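You operate a simulated robot arm through the tools that you are given. There is no shell and no other tool.

Carry out the task below with a simulated robot arm. There is one attempt and no reset: what you move stays moved.

TASK
Set the yellow lever to half, the blue to closed, and clamp the slide plate at the yellow mark.
Fine: slacken the black knob over the chute, slide the pointer under that mark, tighten the knob to its line.
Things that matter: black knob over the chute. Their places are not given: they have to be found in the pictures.

The check looks at the end state, three seconds after you hand in, the way a careful person would. Anything else that was tipped, shoved, dropped, spilled or broken makes it a failure.

THE ROBOT
A 7-joint arm with a two-finger parallel gripper, fixed in place. Base frame: the origin is on the floor under the middle of its stand, x ahead of it, y to its left, z up. Units: mm, degrees, N and s.
With the tool pointing down near the work surface it reaches from about 100 to 860 mm from the base axis. Its first joint turns from -17.0 to 126.0 degrees. Payload 1.57 kg.
Tool frame: the origin (TCP) lies between the finger pads and is the grasp point; the fingertips stand 30 mm ahead of it; z points along the fingers, y is the line along which they close. Largest opening 80 mm; finger width 17, thickness 12; the body of the gripper, 40 by 82 mm, starts 80 mm behind the TCP.
Orientation is that of the tool frame in the base frame, as a unit quaternion [w, x, y, z]. With the fingers straight down and closing along the base's y, the tool's x points along the base's -x, its y along +y and its z along -z.

THE INTERFACE
- The arm moves only by the tool apply_moves. Its argument "commands" is text: rows parted by semicolons, each of 7 numbers parted by spaces: the shift along the tool's x, y, z in mm, then the turn, a rotation vector about the tool's x, y, z in rad, then the closure, from 0 (fully open) to 1 (shut). In form: x y z rx ry rz fingers; .... A call has 1 to 20 rows; each row is the pose to reach, as a shift and turn from the pose commanded when the call began, along the tool's axes at that moment. A row lasts 0.2 s, in which the tool goes at most 50 mm and 8.6 degrees; a call with a longer step from one row to the next is refused whole, and so is a gripper value outside its range. A pose out of reach is approached as far as the arm can. The call stops where the force on the tool passes 90 N (or 10 N more than at its start, if that is more) or the arm is blocked; 0.2 s more then pass. The fingers move at their own pace (about 45 mm/s each) and stop on an object; they squeeze with about 32 N. The grip force told is the motor's: it shows also when the fingers shut on nothing. Time passes only in rows, and 0.2 s behind the last, so rows that repeat a pose let the fingers close. The reply holds the time, the measured pose of the TCP, the force on the tool along the base axes, the opening and the grip force, in the units named above and with some noise, with the torque about the TCP (base axes, N m) and any sound that the robot's microphone picked up.
- Cameras (640 x 400 px; columns grow to the right, rows downward): "scene" is fixed at [50.7, -652.9, 1345.2]; the picture's right is [0.67, -0.75, 0.00], its down [-0.40, -0.36, -0.84] and it looks along [0.63, 0.56, -0.54] (base axes); focal length 235 px, centre (320, 200). "wrist" rides on the gripper at [72, -7, -122] in the tool frame; the picture's right is [0.09, 1.00, 0.00], its down [-0.84, 0.08, -0.54] and it looks along [-0.54, 0.05, 0.84] (tool axes); focal length 238 px, centre (320, 200).
- snapshot(camera): a new picture of that camera. No time passes.
- slide_trunk(by): slides the trunk up (or, below 0, down) by that many mm; the arm rides with it, the base frame stays. It gives what a move gives, with no picture.
- probe_pixels(camera, pixels): for up to 12 pixels [column, row] of the newest picture of that camera ("zoom" is the newest enlarged one), the place [x, y, z] in the base frame of the surface seen there, good to about 2 mm. No time passes.
- close_up(camera, box): a new picture of the part [left, top, right, bottom] of that camera's present view, enlarged. No time passes.
- close_job(): hands the job in; it is judged then, once.

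Unless the task says otherwise, let go and move clear before handing in.

The tools are called as a command line: name --argument value ..., lists and objects as JSON in quotes. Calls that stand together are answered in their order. apply_moves: Moves the arm, as the interface text tells. Its arguments: {"type":"object","properties":{"commands":{"type":"string"}},"required":["commands"]} The other tools are called the same way: slide_trunk (by) moves the trunk up or down; snapshot (camera) takes a picture; probe_pixels (camera, pixels) gives the place of the surface under pixels of a picture; close_up (camera, box) takes an enlarged picture of a part of a camera's view; close_job () hands the job in.

At the start:

```text
time: 0.0
ee_pos: [512.6, -26.0, 1279.1]
orientation: [0.0, 0.0, 1.0, -0.001]
force: [-0.6, -0.6, 0.0]
torque: [0.02, -0.02, -0.02]
gripper_width: 80.1
grip_force: 0.0
trunk travel left (down, up): [-700.0, 90.0]
```

scene: 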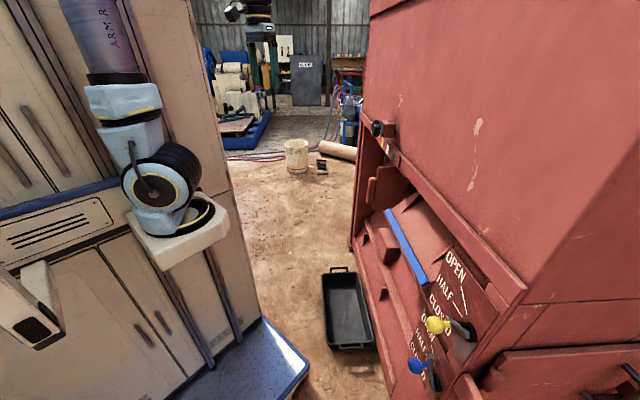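
wrist: 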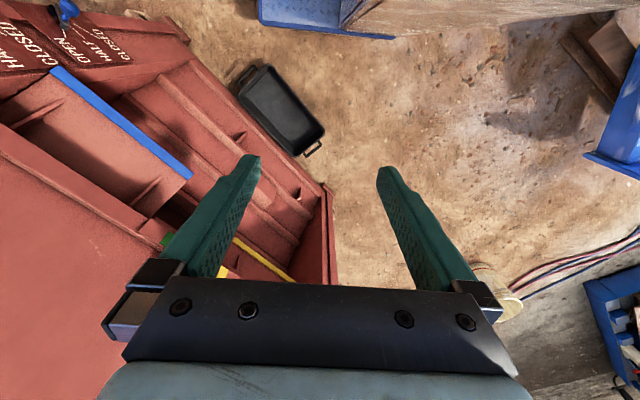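

The scene picture shows a red machine with a yellow-knobbed lever near (437,325), a blue one near (417,366), and a black knob near (377,128). I'll take enlarged views of these parts first.

close_up --camera "scene" --box '[380, 240, 540, 400]'

close_up --camera "scene" --box '[340, 100, 460, 240]'

close_up --camera "wrist" --box '[0, 0, 340, 300]'

```text
2.50 times, centred on (460, 320) of scene
```

zoom: 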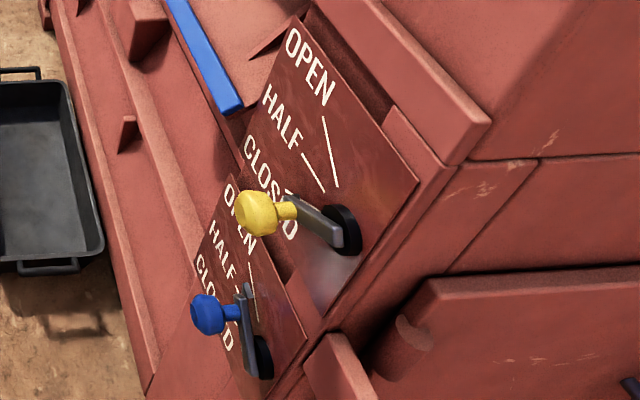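

```text
2.86 times, centred on (400, 170) of scene
```

zoom: 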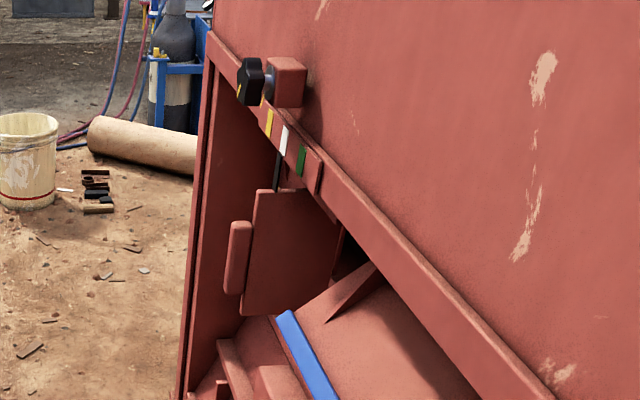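

```text
1.33 times, centred on (170, 150) of wrist
```

zoom: 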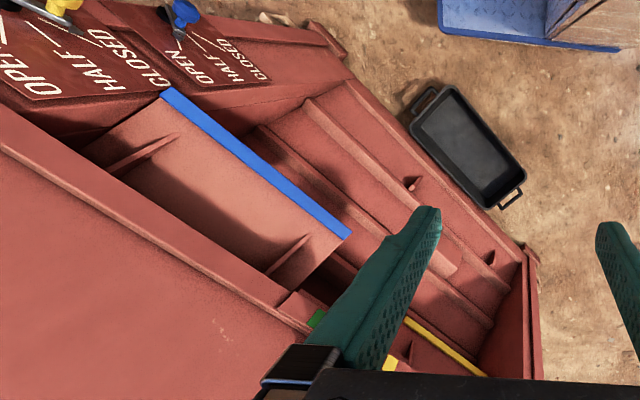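

The close-ups show a black knob with a marker line and yellow, white and green marks on a bar. The slide plate hangs below with a pointer at white. I'll measure positions with tighter views.

close_up --camera "scene" --box '[360, 110, 420, 160]'

probe_pixels --camera "scene" --pixels '[[377, 129], [389, 128], [436, 325], [416, 366], [466, 331], [445, 385], [400, 260], [380, 185], [400, 185], [391, 144], [397, 150], [402, 156]]'

```text
8.00 times, centred on (390, 135) of scene
```

zoom: 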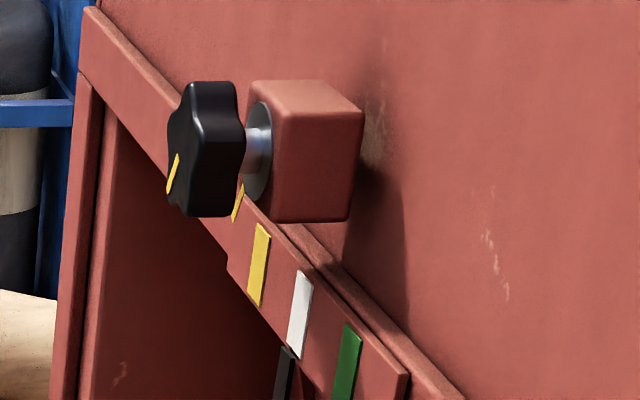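

```text
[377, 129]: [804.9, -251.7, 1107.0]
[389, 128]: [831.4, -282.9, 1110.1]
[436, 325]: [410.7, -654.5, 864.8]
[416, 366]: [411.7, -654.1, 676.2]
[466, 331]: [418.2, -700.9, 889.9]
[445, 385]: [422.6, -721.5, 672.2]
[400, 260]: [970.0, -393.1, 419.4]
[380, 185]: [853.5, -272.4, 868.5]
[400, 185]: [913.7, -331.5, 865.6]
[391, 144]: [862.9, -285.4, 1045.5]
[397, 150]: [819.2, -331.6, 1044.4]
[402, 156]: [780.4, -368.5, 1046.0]
```

The knob has a yellow line on its rim and there is a yellow line on the collar behind it; the pointer tip sits under the white mark. Next I'll inspect both levers closely.

close_up --camera "scene" --box '[425, 245, 495, 345]'

close_up --camera "scene" --box '[395, 310, 475, 400]'

close_up --camera "wrist" --box '[0, 0, 160, 100]'

```text
4.00 times, centred on (460, 295) of scene
```

zoom: 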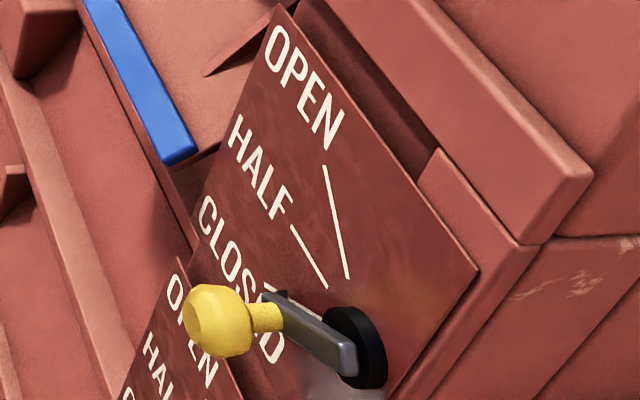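

```text
4.44 times, centred on (435, 355) of scene
```

zoom: 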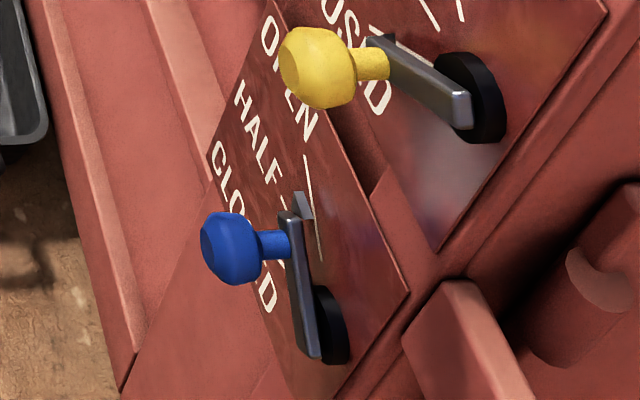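

```text
4.00 times, centred on (80, 50) of wrist
```

zoom: 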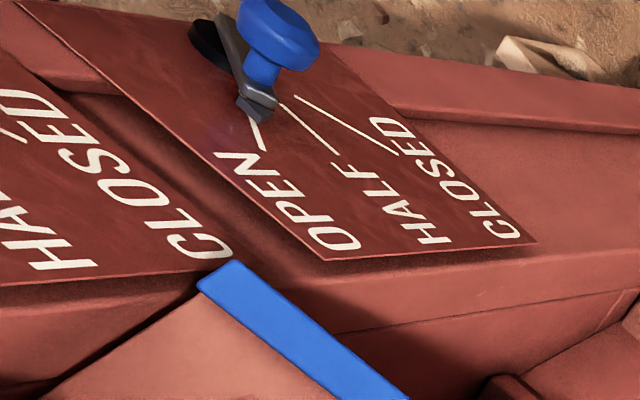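

Blue is at OPEN and yellow at CLOSED, so both levers need moving. I'll re-take each zoom and probe panel points to get planes, pivots and line directions.

close_up --camera "scene" --box '[425, 245, 495, 345]'

probe_pixels --camera "zoom" --pixels '[[325, 168], [346, 278], [293, 227], [326, 287], [470, 266], [280, 15], [366, 320], [372, 365], [345, 362], [272, 302], [195, 320], [220, 320]]'

close_up --camera "scene" --box '[395, 310, 475, 400]'

probe_pixels --camera "zoom" --pixels '[[306, 157], [321, 258], [282, 240], [212, 150], [403, 290], [318, 290], [330, 310], [316, 350], [283, 215], [212, 248], [270, 243], [230, 235]]'

```text
4.00 times, centred on (460, 295) of scene
```

zoom: 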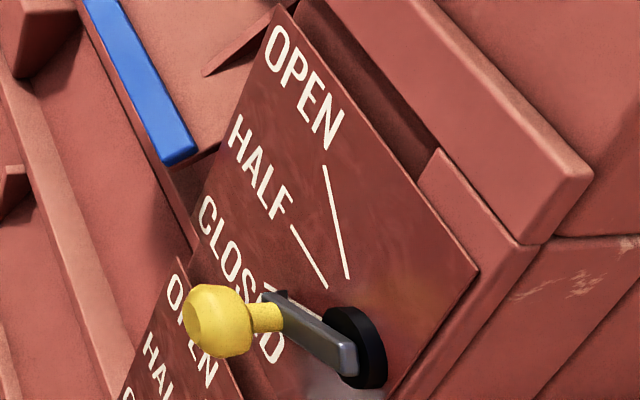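

```text
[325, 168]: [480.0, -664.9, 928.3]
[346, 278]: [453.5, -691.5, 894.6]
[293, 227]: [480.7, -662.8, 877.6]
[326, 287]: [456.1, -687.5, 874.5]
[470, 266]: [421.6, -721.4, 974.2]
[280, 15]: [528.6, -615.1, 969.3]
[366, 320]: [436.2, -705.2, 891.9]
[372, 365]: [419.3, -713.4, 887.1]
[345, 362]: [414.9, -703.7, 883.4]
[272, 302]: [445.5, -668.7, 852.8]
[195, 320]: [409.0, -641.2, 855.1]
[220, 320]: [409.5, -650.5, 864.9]
```

```text
4.44 times, centred on (435, 355) of scene
```

zoom: 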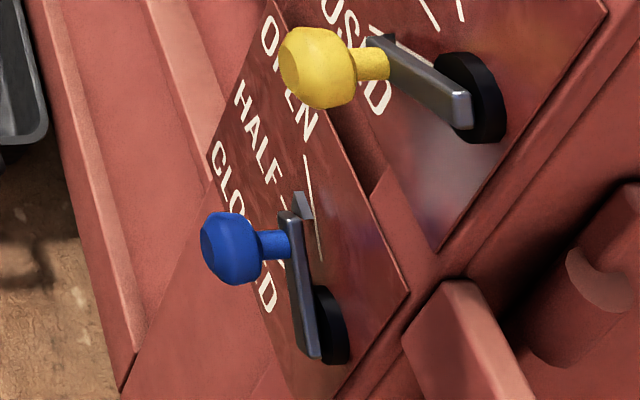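

```text
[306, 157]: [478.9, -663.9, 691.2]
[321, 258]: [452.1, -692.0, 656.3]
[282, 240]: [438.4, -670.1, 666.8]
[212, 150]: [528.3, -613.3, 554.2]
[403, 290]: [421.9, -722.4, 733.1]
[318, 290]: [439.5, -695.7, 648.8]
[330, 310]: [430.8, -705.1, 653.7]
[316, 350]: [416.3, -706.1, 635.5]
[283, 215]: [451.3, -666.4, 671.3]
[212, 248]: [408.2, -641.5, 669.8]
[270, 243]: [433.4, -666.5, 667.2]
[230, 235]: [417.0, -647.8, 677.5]
```

Both panels are vertical planes facing (-0.71, 0.71, 0), with the yellow pivot near z≈872 and the blue near z≈635. Now I'll measure the black knob, its block, the marks and the plate handle.

close_up --camera "scene" --box '[360, 110, 420, 160]'

probe_pixels --camera "zoom" --pixels '[[210, 90], [210, 150], [205, 208], [175, 130], [173, 175], [238, 195], [257, 150], [258, 232], [251, 300], [302, 278], [293, 350], [350, 335]]'

probe_pixels --camera "zoom" --pixels '[[288, 352], [284, 390], [310, 150], [252, 120], [262, 195], [290, 90], [345, 215], [340, 385], [235, 130], [235, 205], [400, 395], [90, 10]]'

close_up --camera "scene" --box '[350, 130, 450, 260]'

```text
8.00 times, centred on (390, 135) of scene
```

zoom: 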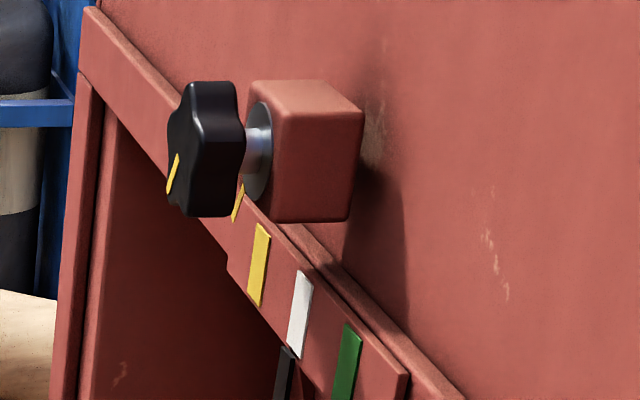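

```text
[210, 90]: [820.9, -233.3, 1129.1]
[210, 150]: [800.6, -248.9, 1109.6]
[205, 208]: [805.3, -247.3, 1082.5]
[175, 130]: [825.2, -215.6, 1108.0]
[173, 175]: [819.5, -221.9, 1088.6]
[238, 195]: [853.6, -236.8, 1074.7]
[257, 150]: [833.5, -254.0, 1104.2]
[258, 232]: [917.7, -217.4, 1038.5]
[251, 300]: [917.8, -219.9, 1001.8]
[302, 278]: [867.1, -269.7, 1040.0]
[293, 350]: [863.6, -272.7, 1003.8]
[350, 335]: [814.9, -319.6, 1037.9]
```

```text
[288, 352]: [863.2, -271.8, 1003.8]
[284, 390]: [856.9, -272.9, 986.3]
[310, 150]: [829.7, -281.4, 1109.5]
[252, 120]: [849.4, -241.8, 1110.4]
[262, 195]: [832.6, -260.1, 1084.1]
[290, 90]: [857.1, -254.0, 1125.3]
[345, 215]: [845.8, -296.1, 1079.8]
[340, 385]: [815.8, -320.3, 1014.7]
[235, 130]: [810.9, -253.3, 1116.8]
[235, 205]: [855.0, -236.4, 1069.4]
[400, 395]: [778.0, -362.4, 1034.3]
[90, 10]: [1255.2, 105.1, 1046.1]
```

```text
3.08 times, centred on (400, 195) of scene
```

zoom: 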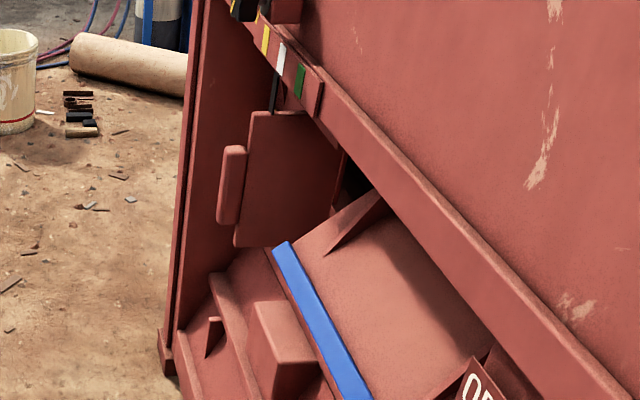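

The marks lie along (0.71,0.71,0) about 73 mm apart, with the pointer now under white. Next I'll measure the slide plate and its vertical handle in this zoom, around (230,185).

probe_pixels --camera "zoom" --pixels '[[235, 150], [228, 185], [225, 220], [240, 150], [243, 185], [238, 215], [255, 118], [300, 118], [330, 180], [240, 240], [320, 240], [222, 170]]'

close_up --camera "scene" --box '[365, 150, 435, 220]'

close_up --camera "wrist" --box '[180, 220, 340, 320]'

close_up --camera "scene" --box '[0, 0, 320, 200]'

```text
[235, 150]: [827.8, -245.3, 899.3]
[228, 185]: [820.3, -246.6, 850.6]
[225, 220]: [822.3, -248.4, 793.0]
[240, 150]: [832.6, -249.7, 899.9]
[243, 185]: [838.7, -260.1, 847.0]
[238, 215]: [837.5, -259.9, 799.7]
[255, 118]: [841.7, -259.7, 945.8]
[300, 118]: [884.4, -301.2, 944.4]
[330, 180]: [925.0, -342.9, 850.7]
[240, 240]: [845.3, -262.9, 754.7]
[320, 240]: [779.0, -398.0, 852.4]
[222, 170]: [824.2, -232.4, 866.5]
```

```text
5.71 times, centred on (400, 185) of scene
```

zoom: 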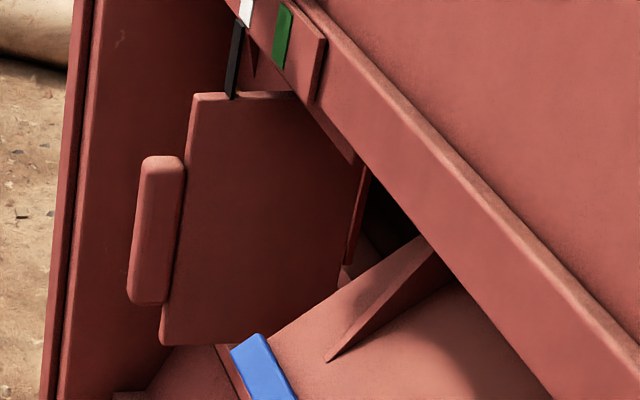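

```text
4.00 times, centred on (260, 270) of wrist
```

zoom: 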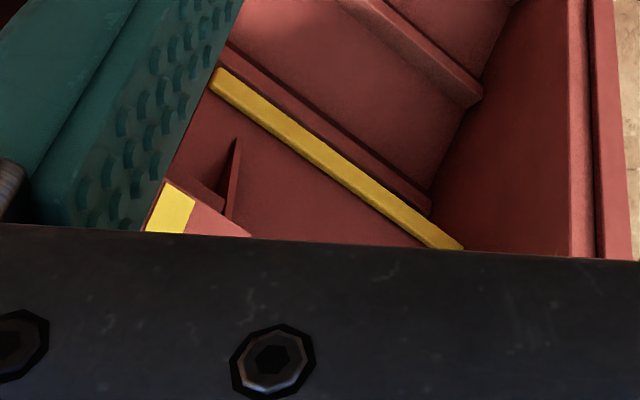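

```text
2.00 times, centred on (160, 100) of scene
```

zoom: 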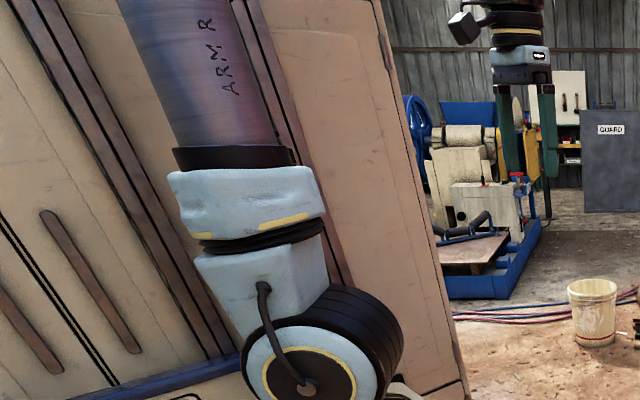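

The handle is a vertical bar, about z 785–905 and s≈412–425 along the slide direction. I'll check where the surrounding structure and the visible arm parts lie before moving.

snapshot --camera "scene"

probe_pixels --camera "scene" --pixels '[[105, 50], [125, 100], [155, 185], [175, 240], [190, 130], [220, 150], [100, 250], [250, 380], [30, 300], [250, 15], [270, 60], [210, 290]]'

probe_pixels --camera "scene" --pixels '[[352, 240], [365, 160], [370, 200], [390, 160], [372, 135], [500, 100], [600, 100], [520, 285], [580, 240], [470, 290], [345, 300], [420, 320]]'

```text
taken
```

scene: 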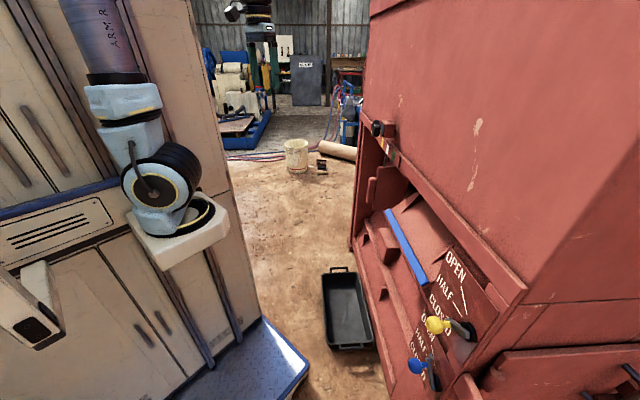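

```text
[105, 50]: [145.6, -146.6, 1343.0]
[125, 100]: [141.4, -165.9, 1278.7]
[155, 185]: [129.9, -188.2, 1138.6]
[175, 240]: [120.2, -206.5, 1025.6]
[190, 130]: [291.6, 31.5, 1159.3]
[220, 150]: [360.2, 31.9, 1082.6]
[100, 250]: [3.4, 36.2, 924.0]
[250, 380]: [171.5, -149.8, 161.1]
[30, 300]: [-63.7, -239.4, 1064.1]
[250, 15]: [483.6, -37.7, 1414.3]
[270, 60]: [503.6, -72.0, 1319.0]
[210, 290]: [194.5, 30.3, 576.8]
```

```text
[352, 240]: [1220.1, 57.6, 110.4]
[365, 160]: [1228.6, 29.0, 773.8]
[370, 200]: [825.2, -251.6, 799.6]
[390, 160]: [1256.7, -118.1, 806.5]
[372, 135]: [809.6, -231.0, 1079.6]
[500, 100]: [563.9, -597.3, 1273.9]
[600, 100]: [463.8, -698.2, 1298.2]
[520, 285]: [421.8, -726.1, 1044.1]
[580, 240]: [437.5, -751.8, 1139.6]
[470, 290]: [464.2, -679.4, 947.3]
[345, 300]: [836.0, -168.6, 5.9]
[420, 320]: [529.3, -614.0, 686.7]
```

The arm's own column stands near (140,-130) with a cabinet face at y≈32, and the machine front is about 420 mm beyond the gripper. I'll move forward into free space, then swing the tool to point horizontally at the machine.

apply_moves --commands "-34 -18 20 0 0 0 0; -68 -37 40 0 0 0 0; -103 -55 60 0 0 0 0; -137 -74 79 0 0 0 0; -137 -74 79 0.051 -0.1235 0.051 0; -137 -74 79 0.102 -0.247 0.102 0; -137 -74 79 0.1535 -0.3705 0.1535 0; -137 -74 79 0.205 -0.494 0.205 0"

```text
time: 1.8
ee_pos: [649.6, -99.5, 1199.9]
orientation: [0.244, 0.101, 0.959, -0.101]
force: [0.2, -0.1, -1.2]
torque: [0.02, 0.02, -0.03]
gripper_width: 80.3
grip_force: 0.0
trunk travel left (down, up): [-700.0, 90.0]
```

The arm tracked the command exactly with no contact. I'll finish the remaining rotation in place.

apply_moves --commands "0 0 0 0.051 -0.1235 0.051 0; 0 0 0 0.102 -0.247 0.102 0; 0 0 0 0.1535 -0.3705 0.1535 0; 0 0 0 0.205 -0.494 0.205 0; 0 0 0 0.256 -0.6175 0.256 0; 0 0 0 0.307 -0.741 0.307 0; 0 0 0 0.358 -0.8645 0.358 0; 0 0 0 0.409 -0.988 0.409 0"

snapshot --camera "wrist"

snapshot --camera "scene"

```text
time: 3.6
ee_pos: [648.1, -98.4, 1201.2]
orientation: [0.655, 0.27, 0.652, -0.27]
force: [-0.6, -0.7, 1.2]
torque: [0.02, 0.0, 0.01]
gripper_width: 80.1
grip_force: 0.0
trunk travel left (down, up): [-700.0, 90.0]
```

```text
taken
```

wrist: 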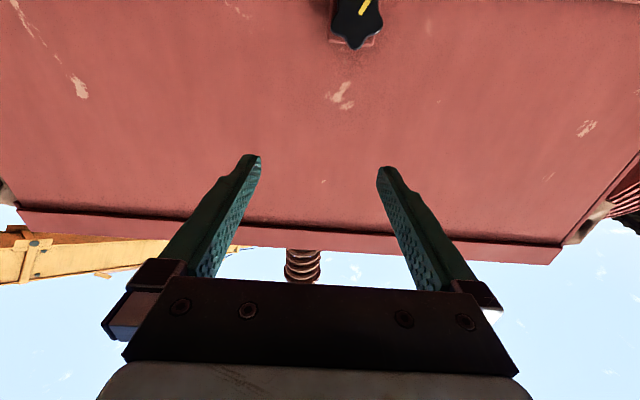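

```text
taken
```

scene: 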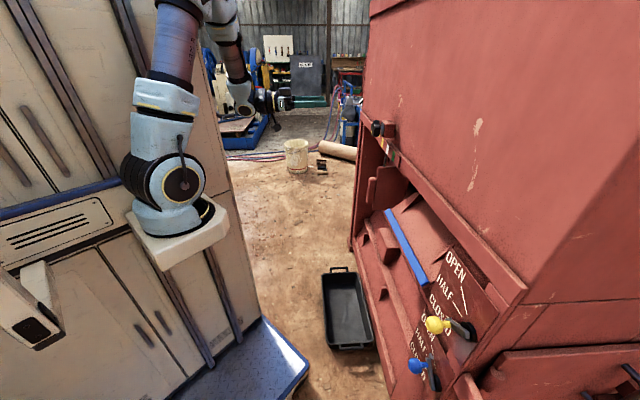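

The wrist view is upside-down relative to the world, with the knob at the top edge (355,20). I'll lower the tool so the camera looks at the knob face and marks from the front.

apply_moves --commands "40 6 0 0 0 0 0; 80 12 0 0 0 0 0; 120 18 0 0 0 0 0; 160 24 0 0 0 0 0; 200 31 0 0 0 0 0; 235 31 0 0 0 0 0"

snapshot --camera "wrist"

snapshot --camera "scene"

```text
time: 5.0
ee_pos: [668.9, -76.7, 965.1]
orientation: [0.653, 0.27, 0.654, -0.27]
force: [0.3, 0.8, 0.8]
torque: [0.01, 0.01, 0.0]
gripper_width: 79.8
grip_force: 0.0
trunk travel left (down, up): [-700.0, 90.0]
```

```text
taken
```

wrist: 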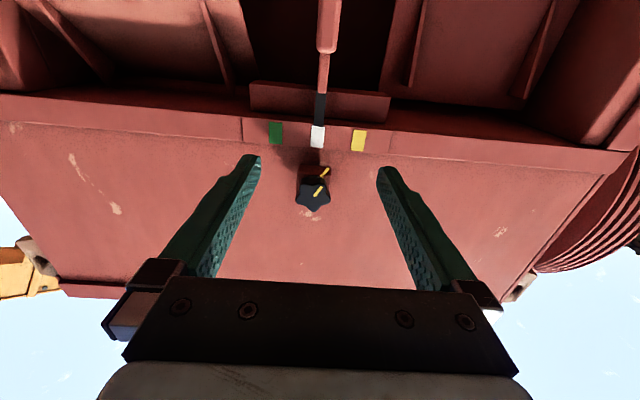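

```text
taken
```

scene: 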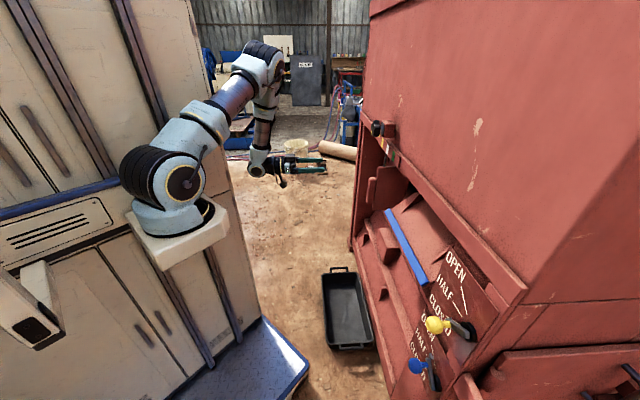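

close_up --camera "wrist" --box '[270, 110, 370, 220]'

probe_pixels --camera "wrist" --pixels '[[275, 133], [317, 136], [358, 140], [319, 107], [313, 194], [323, 173], [329, 30], [323, 75], [340, 60], [285, 95], [560, 130], [30, 70]]'

```text
3.64 times, centred on (320, 165) of wrist
```

zoom: 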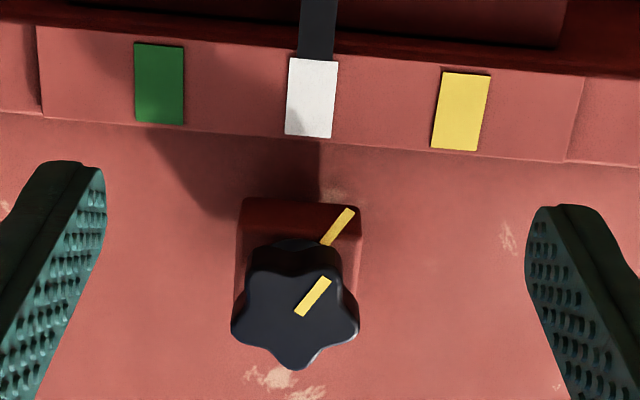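

```text
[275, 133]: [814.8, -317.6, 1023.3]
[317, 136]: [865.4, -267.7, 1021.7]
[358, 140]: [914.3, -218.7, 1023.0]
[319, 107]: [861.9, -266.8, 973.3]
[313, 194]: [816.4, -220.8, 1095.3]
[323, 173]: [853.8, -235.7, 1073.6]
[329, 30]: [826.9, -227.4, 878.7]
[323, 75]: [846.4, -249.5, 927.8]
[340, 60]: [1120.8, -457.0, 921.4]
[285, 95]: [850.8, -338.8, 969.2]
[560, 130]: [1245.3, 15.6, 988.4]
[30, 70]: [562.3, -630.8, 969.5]
```

The knob is a five-lobed star; its yellow line is in line with the yellow line on the block, so it is now fully tightened. I'll probe lobe points in the zoom to get the centre and radius.

probe_pixels --camera "zoom" --pixels '[[295, 362], [352, 328], [238, 326], [264, 265], [327, 268], [296, 315], [302, 312], [325, 283], [324, 243], [351, 212], [245, 205], [352, 208]]'

probe_pixels --camera "zoom" --pixels '[[159, 60], [159, 105], [312, 70], [310, 120], [460, 110], [440, 112], [482, 112], [292, 100], [334, 100], [302, 30], [335, 30], [318, 30]]'

```text
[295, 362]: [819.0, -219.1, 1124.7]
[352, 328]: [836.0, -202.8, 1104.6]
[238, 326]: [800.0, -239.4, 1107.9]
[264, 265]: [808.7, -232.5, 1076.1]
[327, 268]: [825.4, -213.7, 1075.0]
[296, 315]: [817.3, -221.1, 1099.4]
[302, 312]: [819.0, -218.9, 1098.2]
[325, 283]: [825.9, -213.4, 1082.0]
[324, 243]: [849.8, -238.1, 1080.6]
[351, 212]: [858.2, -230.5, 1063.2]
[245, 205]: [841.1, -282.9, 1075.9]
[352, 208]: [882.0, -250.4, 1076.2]
```

```text
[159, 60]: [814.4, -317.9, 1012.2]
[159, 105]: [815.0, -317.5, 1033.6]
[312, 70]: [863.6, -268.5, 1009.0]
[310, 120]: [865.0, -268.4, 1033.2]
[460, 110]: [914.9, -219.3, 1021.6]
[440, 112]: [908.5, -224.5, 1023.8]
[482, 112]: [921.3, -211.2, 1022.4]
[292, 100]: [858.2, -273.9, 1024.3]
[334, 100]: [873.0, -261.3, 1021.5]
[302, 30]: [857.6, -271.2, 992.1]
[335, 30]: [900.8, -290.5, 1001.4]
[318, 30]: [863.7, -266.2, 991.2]
```

The knob centre is at about s=422, z=1098.5, with face depth d=734 and radius 27; its lobes are at 72° spacing. I'll raise the tool in line with the knob, stop about 45 mm short of it, and turn it to align with a lobe, which also tests the wrist's range.

apply_moves --commands "-35 1 0 0 0 0 0; -70 2 10 0 0 0 0; -105 3 40 0 0 0 0; -133.4 3.2 75 0 0 0 0; -133.4 3.2 110 0 0 0 0; -133.4 3.2 130 0 0 0 0; -133.4 3.2 130 0 0 0.135 0; -133.4 3.2 130 0 0 0.27 0; -133.4 3.2 130 0 0 0.405 0; -133.4 3.2 130 0 0 0.54 0; -133.4 3.2 130 0 0 0.675 0; -133.4 3.2 130 0 0 0.81 0; -133.4 3.2 130 0 0 0.942 0; -133.4 3.2 130 0 0 0.942 0"

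snapshot --camera "wrist"

snapshot --camera "scene"

```text
time: 8.0
ee_pos: [782.2, -178.1, 1106.4]
orientation: [0.704, 0.537, 0.461, 0.056]
force: [0.1, 0.3, 0.0]
torque: [0.01, 0.02, -0.02]
gripper_width: 80.1
grip_force: 0.1
out of reach, approached as far as the arm can: row 13, 14
trunk travel left (down, up): [-700.0, 90.0]
```

```text
taken
```

wrist: 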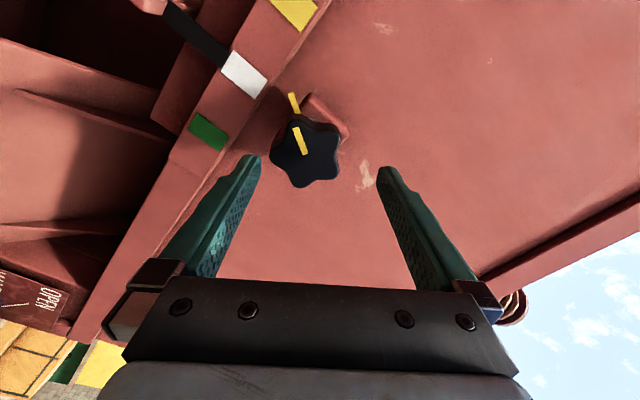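

```text
taken
```

scene: 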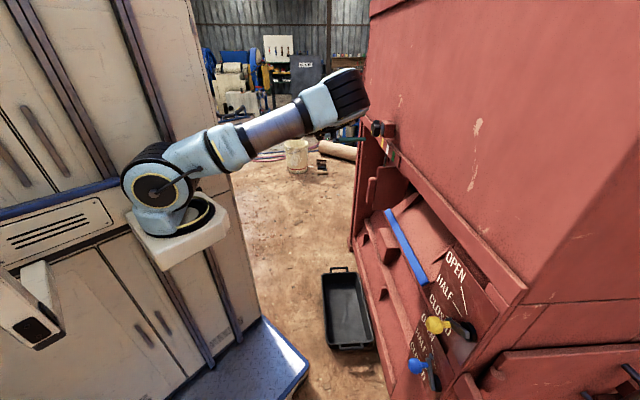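

The last two rows fell slightly short (TCP at z 1106), and the elbow at (345,90) is now near the machine wall. I'll check distances there before going on.

probe_pixels --camera "scene" --pixels '[[155, 190], [185, 145], [230, 145], [275, 125], [320, 105], [345, 85], [355, 100], [345, 130], [330, 135], [350, 75], [155, 220], [180, 240]]'

close_up --camera "scene" --box '[260, 60, 420, 180]'

```text
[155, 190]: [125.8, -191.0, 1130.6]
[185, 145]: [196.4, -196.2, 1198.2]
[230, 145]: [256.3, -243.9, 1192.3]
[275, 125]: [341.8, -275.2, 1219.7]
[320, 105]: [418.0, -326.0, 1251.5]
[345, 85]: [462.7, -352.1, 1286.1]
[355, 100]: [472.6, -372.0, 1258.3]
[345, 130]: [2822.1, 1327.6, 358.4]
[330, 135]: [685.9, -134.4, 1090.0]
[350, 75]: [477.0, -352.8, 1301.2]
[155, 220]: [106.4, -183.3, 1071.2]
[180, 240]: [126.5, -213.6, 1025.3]
```

```text
3.33 times, centred on (340, 120) of scene
```

zoom: 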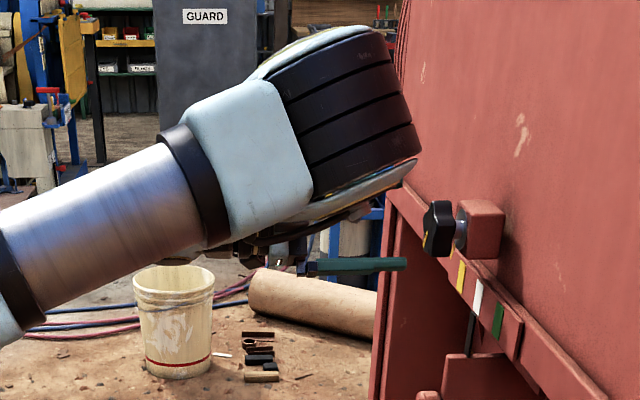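

The elbow is well clear of the wall (around 240 mm), so the shortfall is only a wrist limit near +50°. I'll rotate back the other way to find how far it reaches in the loosening direction.

apply_moves --commands "0 0 0 0 0 -0.135 0; 0 0 0 0 0 -0.27 0; 0 0 0 0 0 -0.405 0; 0 0 0 0 0 -0.54 0; 0 0 0 0 0 -0.675 0; 0 0 0 0 0 -0.81 0; 0 0 0 0 0 -0.942 0; 0 0 0 0 0 -1.08 0; 0 0 0 0 0 -1.215 0; 0 0 0 0 0 -1.35 0; 0 0 0 0 0 -1.485 0; 0 0 0 0 0 -1.62 0; 0 0 0 0 0 -1.755 0; 0 0 0 0 0 -1.885 0; 0 0 0 0 0 -1.885 0"

snapshot --camera "scene"

snapshot --camera "wrist"

```text
time: 11.2
ee_pos: [782.6, -177.4, 1105.9]
orientation: [0.458, -0.058, 0.705, -0.538]
force: [1.2, -0.2, -0.2]
torque: [0.0, -0.01, 0.02]
gripper_width: 79.7
grip_force: 0.0
trunk travel left (down, up): [-700.0, 90.0]
```

```text
taken
```

scene: 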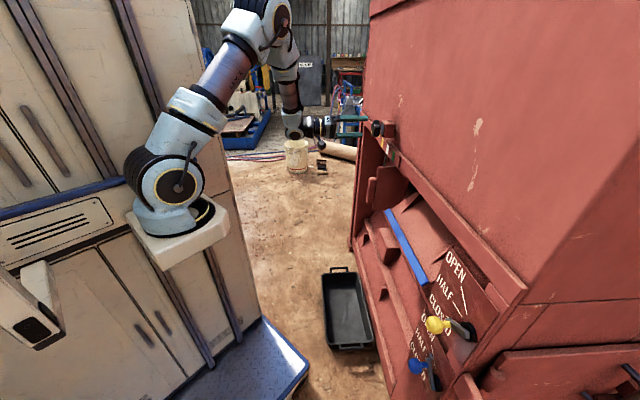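

```text
taken
```

wrist: 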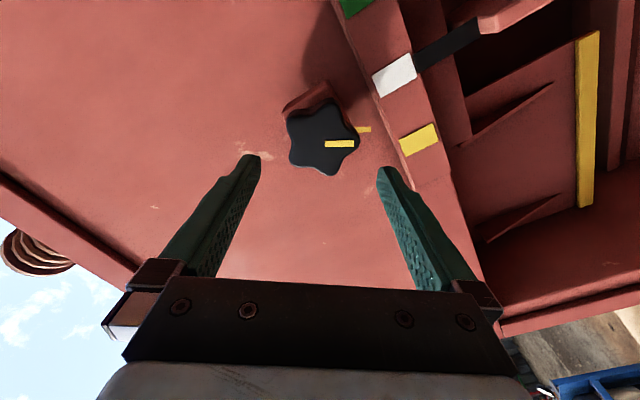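

At -54° the pose is reached fully, with the knob line now along the finger axis. I'll test how much further it goes in the loosening direction.

apply_moves --commands "0 0 0 0 0 -0.14 0; 0 0 0 0 0 -0.28 0; 0 0 0 0 0 -0.42 0; 0 0 0 0 0 -0.56 0; 0 0 0 0 0 -0.70 0; 0 0 0 0 0 -0.84 0; 0 0 0 0 0 -0.98 0; 0 0 0 0 0 -1.12 0; 0 0 0 0 0 -1.26 0; 0 0 0 0 0 -1.40 0; 0 0 0 0 0 -1.54 0; 0 0 0 0 0 -1.68 0"

snapshot --camera "scene"

```text
time: 13.8
ee_pos: [783.8, -176.7, 1106.5]
orientation: [0.095, 0.563, -0.428, 0.701]
force: [-0.9, -0.7, 0.7]
torque: [0.0, -0.01, -0.02]
gripper_width: 80.1
grip_force: 0.0
trunk travel left (down, up): [-700.0, 90.0]
```

```text
taken
```

scene: 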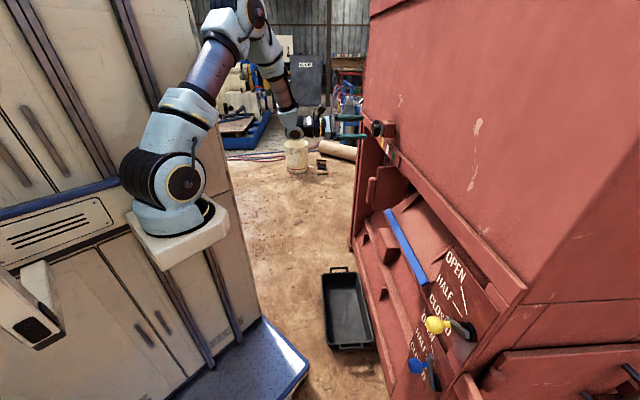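

The wrist reaches -150° cleanly, so there is plenty of loosening range. I'll return to -18°, which aligns the fingers with a lobe axis, and centre the tool on the knob.

apply_moves --commands "-3.5 10 0 0 0 0.1358 0; -3.5 10 0 0 0 0.2716 0; -3.5 10 0 0 0 0.4075 0; -3.5 10 0 0 0 0.5433 0; -3.5 10 0 0 0 0.6791 0; -3.5 10 0 0 0 0.8149 0; -3.5 10 0 0 0 0.9508 0; -3.5 10 0 0 0 1.0866 0; -3.5 10 0 0 0 1.2224 0; -3.5 10 0 0 0 1.3582 0; -3.5 10 0 0 0 1.494 0; -3.5 10 0 0 0 1.6299 0; -3.5 10 0 0 0 1.7657 0; -3.5 10 0 0 0 1.9015 0; -3.5 10 0 0 0 2.0373 0; -3.5 10 0 0 0 2.1732 0; -3.5 10 0 0 0 2.309 0; -3.5 10 0 0 0 2.309 0"

snapshot --camera "wrist"

snapshot --camera "scene"

```text
time: 17.6
ee_pos: [776.7, -180.9, 1097.9]
orientation: [0.603, 0.165, 0.688, -0.369]
force: [-0.8, -0.3, 0.5]
torque: [0.01, -0.01, 0.0]
gripper_width: 79.9
grip_force: 0.1
trunk travel left (down, up): [-700.0, 90.0]
```

```text
taken
```

wrist: 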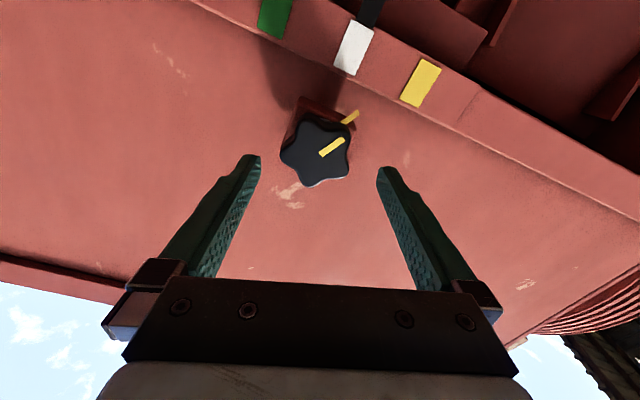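

```text
taken
```

scene: 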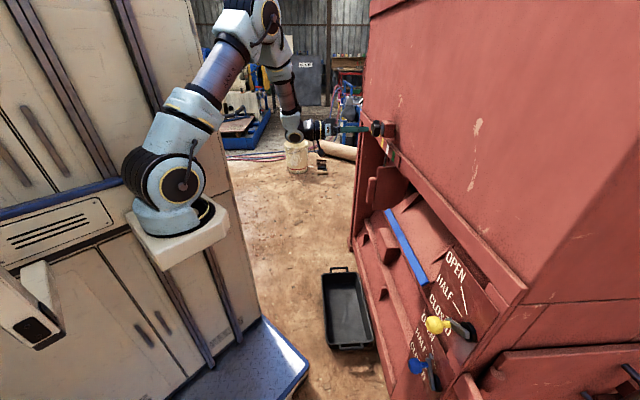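

The tool is centred on the knob, with the left lobe at (283,155) on the finger axis and fingers open 80 mm. I'll advance 49 mm along the axis so the pads flank the knob, still open.

apply_moves --commands "0.5 0.3 15 0 0 0 0; 0.5 0.3 30 0 0 0 0; 0.5 0.3 42 0 0 0 0; 0.5 0.3 49 0 0 0 0; 0.5 0.3 49 0 0 0 0"

snapshot --camera "wrist"

close_up --camera "scene" --box '[340, 100, 420, 160]'

```text
time: 18.8
ee_pos: [812.0, -216.4, 1096.4]
orientation: [0.603, 0.165, 0.688, -0.37]
force: [0.0, 0.1, -0.6]
torque: [0.04, 0.01, -0.03]
gripper_width: 80.0
grip_force: 0.1
trunk travel left (down, up): [-700.0, 90.0]
```

```text
taken
```

wrist: 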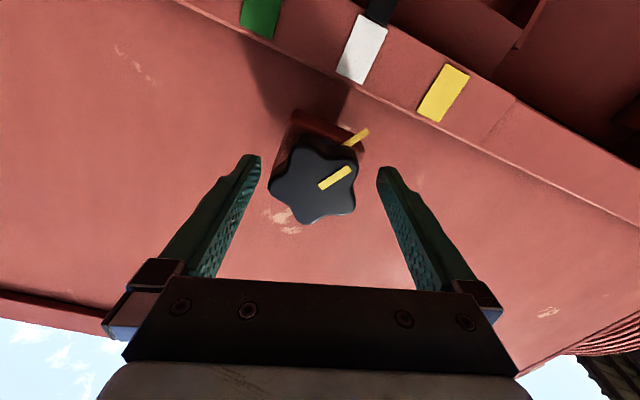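

```text
6.67 times, centred on (380, 130) of scene
```

zoom: 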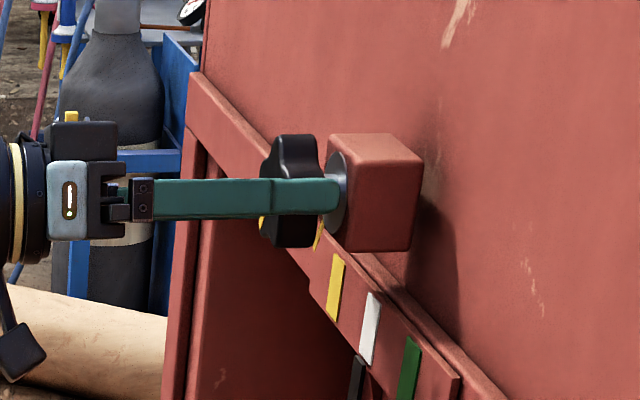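

The finger is alongside the knob with its tip short of the block, and there is no contact. I'll close on the knob.

apply_moves --commands "0 0 0 0 0 0 0.3; 0 0 0 0 0 0 0.6; 0 0 0 0 0 0 1; 0 0 0 0 0 0 1; 0 0 0 0 0 0 1"

snapshot --camera "wrist"

```text
time: 20.0
ee_pos: [812.0, -217.4, 1096.5]
orientation: [0.603, 0.166, 0.687, -0.37]
force: [-12.4, -8.4, 4.1]
torque: [-0.16, -0.22, -0.61]
gripper_width: 57.4
grip_force: 40.2
trunk travel left (down, up): [-700.0, 90.0]
```

```text
taken
```

wrist: 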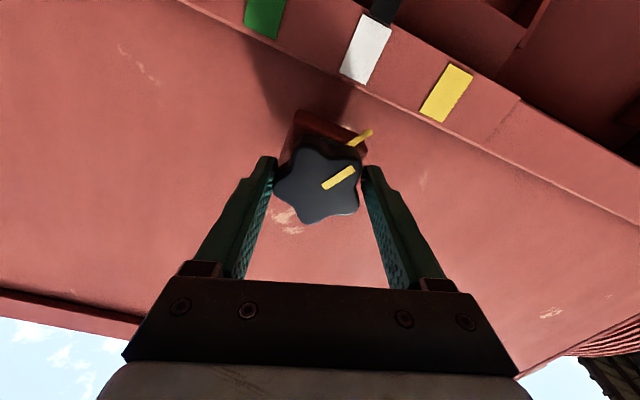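

The fingers hold the knob at 57 mm with a side force of about 15 N, so the knob is slightly to the -u side. I'll shift about 1.5 mm that way and begin turning counter-clockwise by 25°.

apply_moves --commands "0 -1.5 0 0 0 0 1; 0 -1.5 0 0 0 -0.07 1; 0 -1.5 0 0 0 -0.14 1; 0 -1.5 0 0 0 -0.21 1; 0 -1.5 0 0 0 -0.29 1; 0 -1.5 0 0 0 -0.36 1; 0 -1.5 0 0 0 -0.436 1; 0 -1.5 0 0 0 -0.436 1"

snapshot --camera "wrist"

```text
time: 21.8
ee_pos: [810.7, -219.3, 1098.1]
orientation: [0.509, 0.013, 0.707, -0.492]
force: [-10.4, -15.1, 3.4]
torque: [-0.51, -0.5, 0.24]
gripper_width: 57.0
grip_force: 44.9
trunk travel left (down, up): [-700.0, 90.0]
```

```text
taken
```

wrist: 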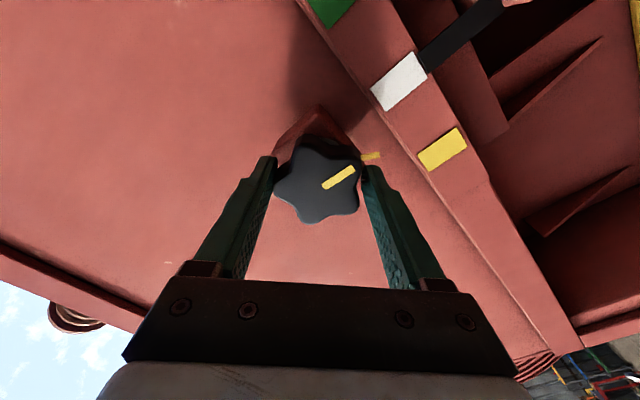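

The knob turned together with the gripper: its line kept its place in the picture while the block line swung away. I'll continue loosening another 50° while easing the side force.

apply_moves --commands "1 -1.5 0 0 0 -0.05 1; 0.8 -1.5 0 0 0 -0.15 1; 0.5 -1.5 0 0 0 -0.25 1; 0.3 -1.4 0 0 0 -0.35 1; 0 -1.3 0 0 0 -0.45 1; -0.2 -1.2 0 0 0 -0.55 1; -0.4 -1.0 0 0 0 -0.65 1; -0.6 -0.8 0 0 0 -0.76 1; -0.9 -0.6 0 0 0 -0.873 1; -0.9 -0.6 0 0 0 -0.873 1"

snapshot --camera "wrist"

```text
time: 24.0
ee_pos: [809.8, -219.4, 1099.8]
orientation: [-0.253, 0.286, -0.646, 0.661]
force: [-15.2, -16.2, 15.1]
torque: [-0.06, -0.12, -0.35]
gripper_width: 57.4
grip_force: 45.4
trunk travel left (down, up): [-700.0, 90.0]
```

```text
taken
```

wrist: 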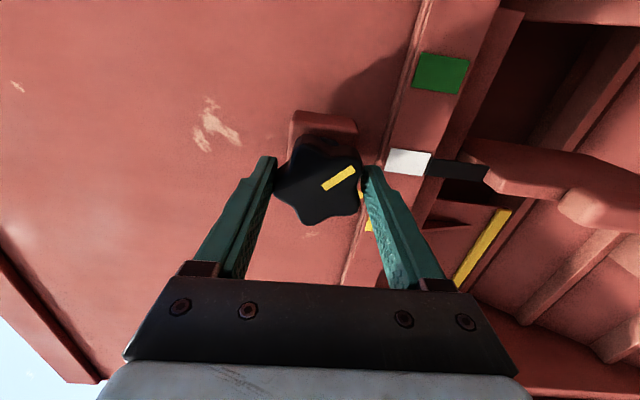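

The knob has turned about 75°, but the side force has grown as I moved in -u, so the reading's sign is likely the opposite of what I assumed. I'll test by shifting 2 mm the other way.

apply_moves --commands "-1 0.3 0 0 0 0 1; -2 0.5 0 0 0 0 1; -2 0.5 0 0 0 0 1"

```text
time: 24.8
ee_pos: [814.0, -215.4, 1100.1]
orientation: [-0.254, 0.287, -0.645, 0.661]
force: [7.0, -17.9, 23.9]
torque: [0.17, 0.27, 0.56]
gripper_width: 55.0
grip_force: 44.5
trunk travel left (down, up): [-700.0, 90.0]
```

The tool settled about 6 mm over and the opening changed to 55 mm. I'll look for any slip before continuing.

close_up --camera "wrist" --box '[250, 90, 410, 250]'

close_up --camera "scene" --box '[340, 100, 420, 160]'

```text
2.50 times, centred on (330, 170) of wrist
```

zoom: 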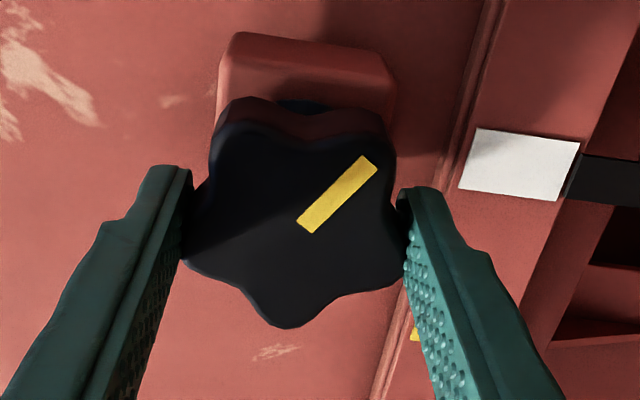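

```text
6.67 times, centred on (380, 130) of scene
```

zoom: 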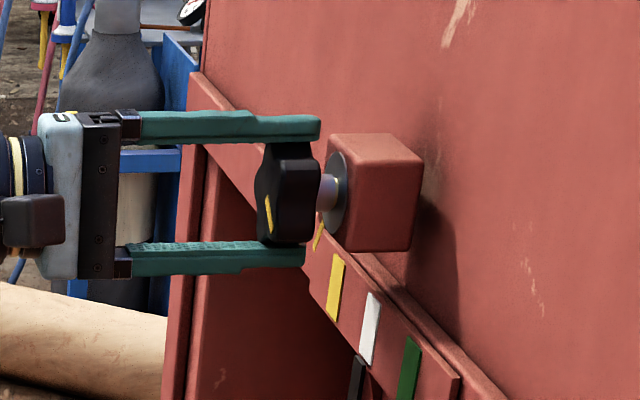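

The knob is still held and has turned roughly 85° from its line. I'll continue about 50° further to make sure it is slack.

apply_moves --commands "0 0.5 0 0 0 -0.1 1; 0 0.5 0 0 0 -0.2 1; 0 0.5 0 0 0 -0.3 1; 0 0.5 0 0 0 -0.4 1; 0 0.5 0 0 0 -0.5 1; 0 0.5 0 0 0 -0.6 1; 0 0.5 0 0 0 -0.7 1; 0 0.5 0 0 0 -0.8 1; 0 0.5 0 0 0 -0.88 1; 0 0.5 0 0 0 -0.88 1"

close_up --camera "wrist" --box '[250, 90, 410, 250]'

close_up --camera "scene" --box '[340, 100, 420, 160]'

```text
time: 27.0
ee_pos: [812.3, -213.5, 1096.7]
orientation: [0.053, 0.538, -0.46, 0.704]
force: [10.3, 1.0, 9.4]
torque: [0.91, -0.84, 0.16]
gripper_width: 57.7
grip_force: 45.1
trunk travel left (down, up): [-700.0, 90.0]
```

```text
2.50 times, centred on (330, 170) of wrist
```

zoom: 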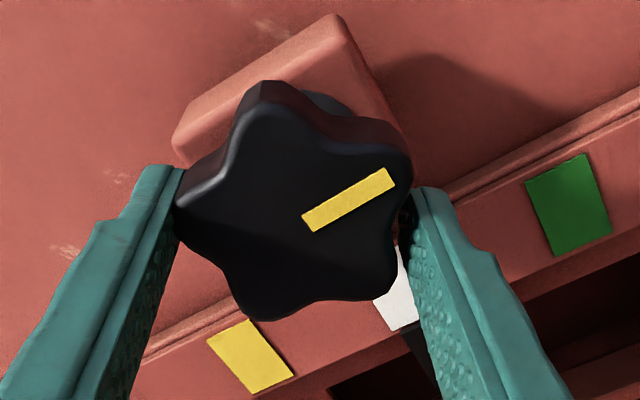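

```text
6.67 times, centred on (380, 130) of scene
```

zoom: 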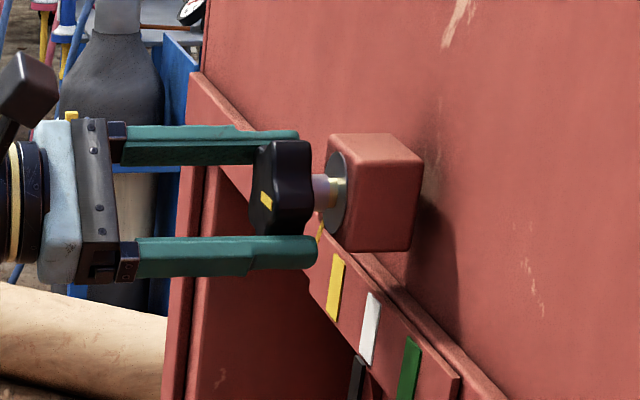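

A resisting torque of about 1.2 N·m has appeared and the knob has screwed outward, so it is probably at its loose stop. I'll open the fingers and back straight off along the axis.

apply_moves --commands "0 0 0 0 0 0.05 1; 0 0 0 0 0 0.05 0.5; 0 0 0 0 0 0.05 0; 0 0 0 0 0 0.05 0; 0 0 0 0 0 0.05 0; 0 0 -20 0 0 0.05 0; 0 0 -45 0 0 0.05 0; 0 0 -75 0 0 0.05 0; 0 0 -100 0 0 0.05 0"

snapshot --camera "wrist"

close_up --camera "scene" --box '[340, 100, 420, 160]'

```text
time: 29.0
ee_pos: [741.9, -144.1, 1099.1]
orientation: [0.035, 0.524, -0.475, 0.706]
force: [-0.2, -0.7, 0.8]
torque: [0.01, 0.0, -0.03]
gripper_width: 80.3
grip_force: 0.1
trunk travel left (down, up): [-700.0, 90.0]
```

```text
taken
```

wrist: 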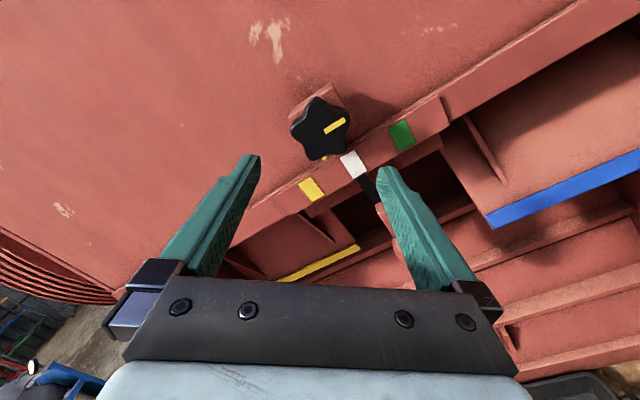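

```text
6.67 times, centred on (380, 130) of scene
```

zoom: 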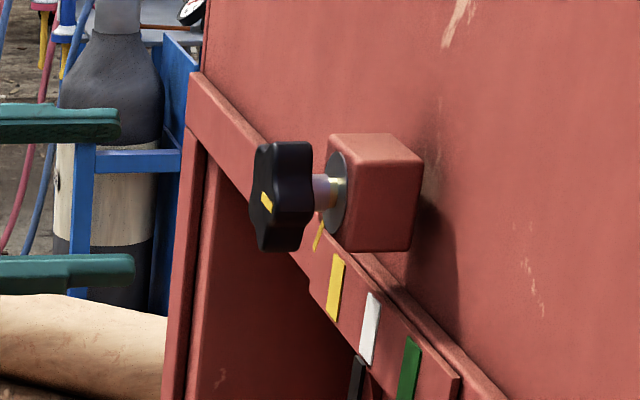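

The knob is clear and its line now sits well away from the block line. I'll rotate back to 0° (fingers closing along the slide direction, camera looking up at pointer and marks), then lower to the handle.

apply_moves --commands "0 0 0 0 0 0.1363 0; 0 0 0 0 0 0.2727 0; 0 0 0 0 0 0.409 0; 0 0 0 0 0 0.5453 0; 0 0 0 0 0 0.6817 0; 0 0 0 0 0 0.818 0; 0 0 0 0 0 0.9543 0; 0 0 0 0 0 1.0907 0; 0 0 0 0 0 1.227 0; 0 0 0 0 0 1.3633 0; 0 0 0 0 0 1.4997 0; 0 0 0 0 0 1.636 0; 0 0 0 0 0 1.7723 0; 0 0 0 0 0 1.9087 0; 0 0 0 0 0 2.045 0; 0 0 0 0 0 2.1813 0; 0 0 0 0 0 2.3177 0; 0 0 0 0 0 2.454 0; 0 0 0 0 0 2.454 0"

slide_trunk --by -240

snapshot --camera "wrist"

snapshot --camera "scene"

```text
time: 33.0
ee_pos: [742.1, -144.8, 1098.8]
orientation: [0.653, 0.271, 0.653, -0.27]
force: [0.3, 0.2, 0.5]
torque: [0.02, 0.0, -0.05]
gripper_width: 80.1
grip_force: 0.0
trunk travel left (down, up): [-700.0, 90.0]
```

```text
time: 35.5
ee_pos: [742.8, -144.5, 858.4]
orientation: [0.653, 0.271, 0.653, -0.271]
force: [0.5, 0.7, 0.0]
torque: [0.0, 0.0, -0.04]
gripper_width: 79.9
grip_force: 0.0
trunk travel left (down, up): [-460.0, 330.0]
```

```text
taken
```

wrist: 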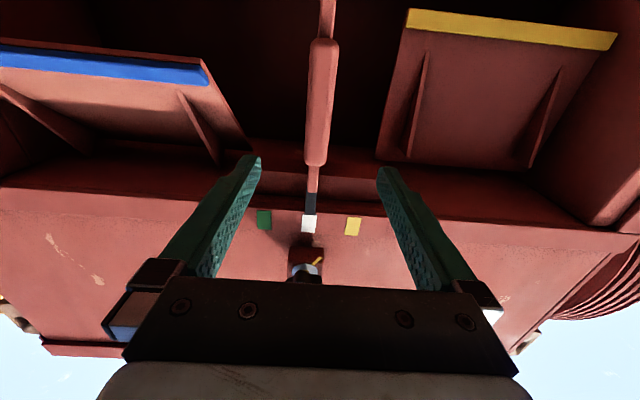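

```text
taken
```

scene: 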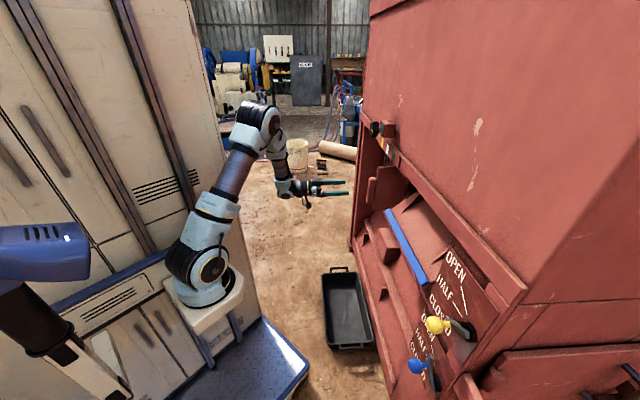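

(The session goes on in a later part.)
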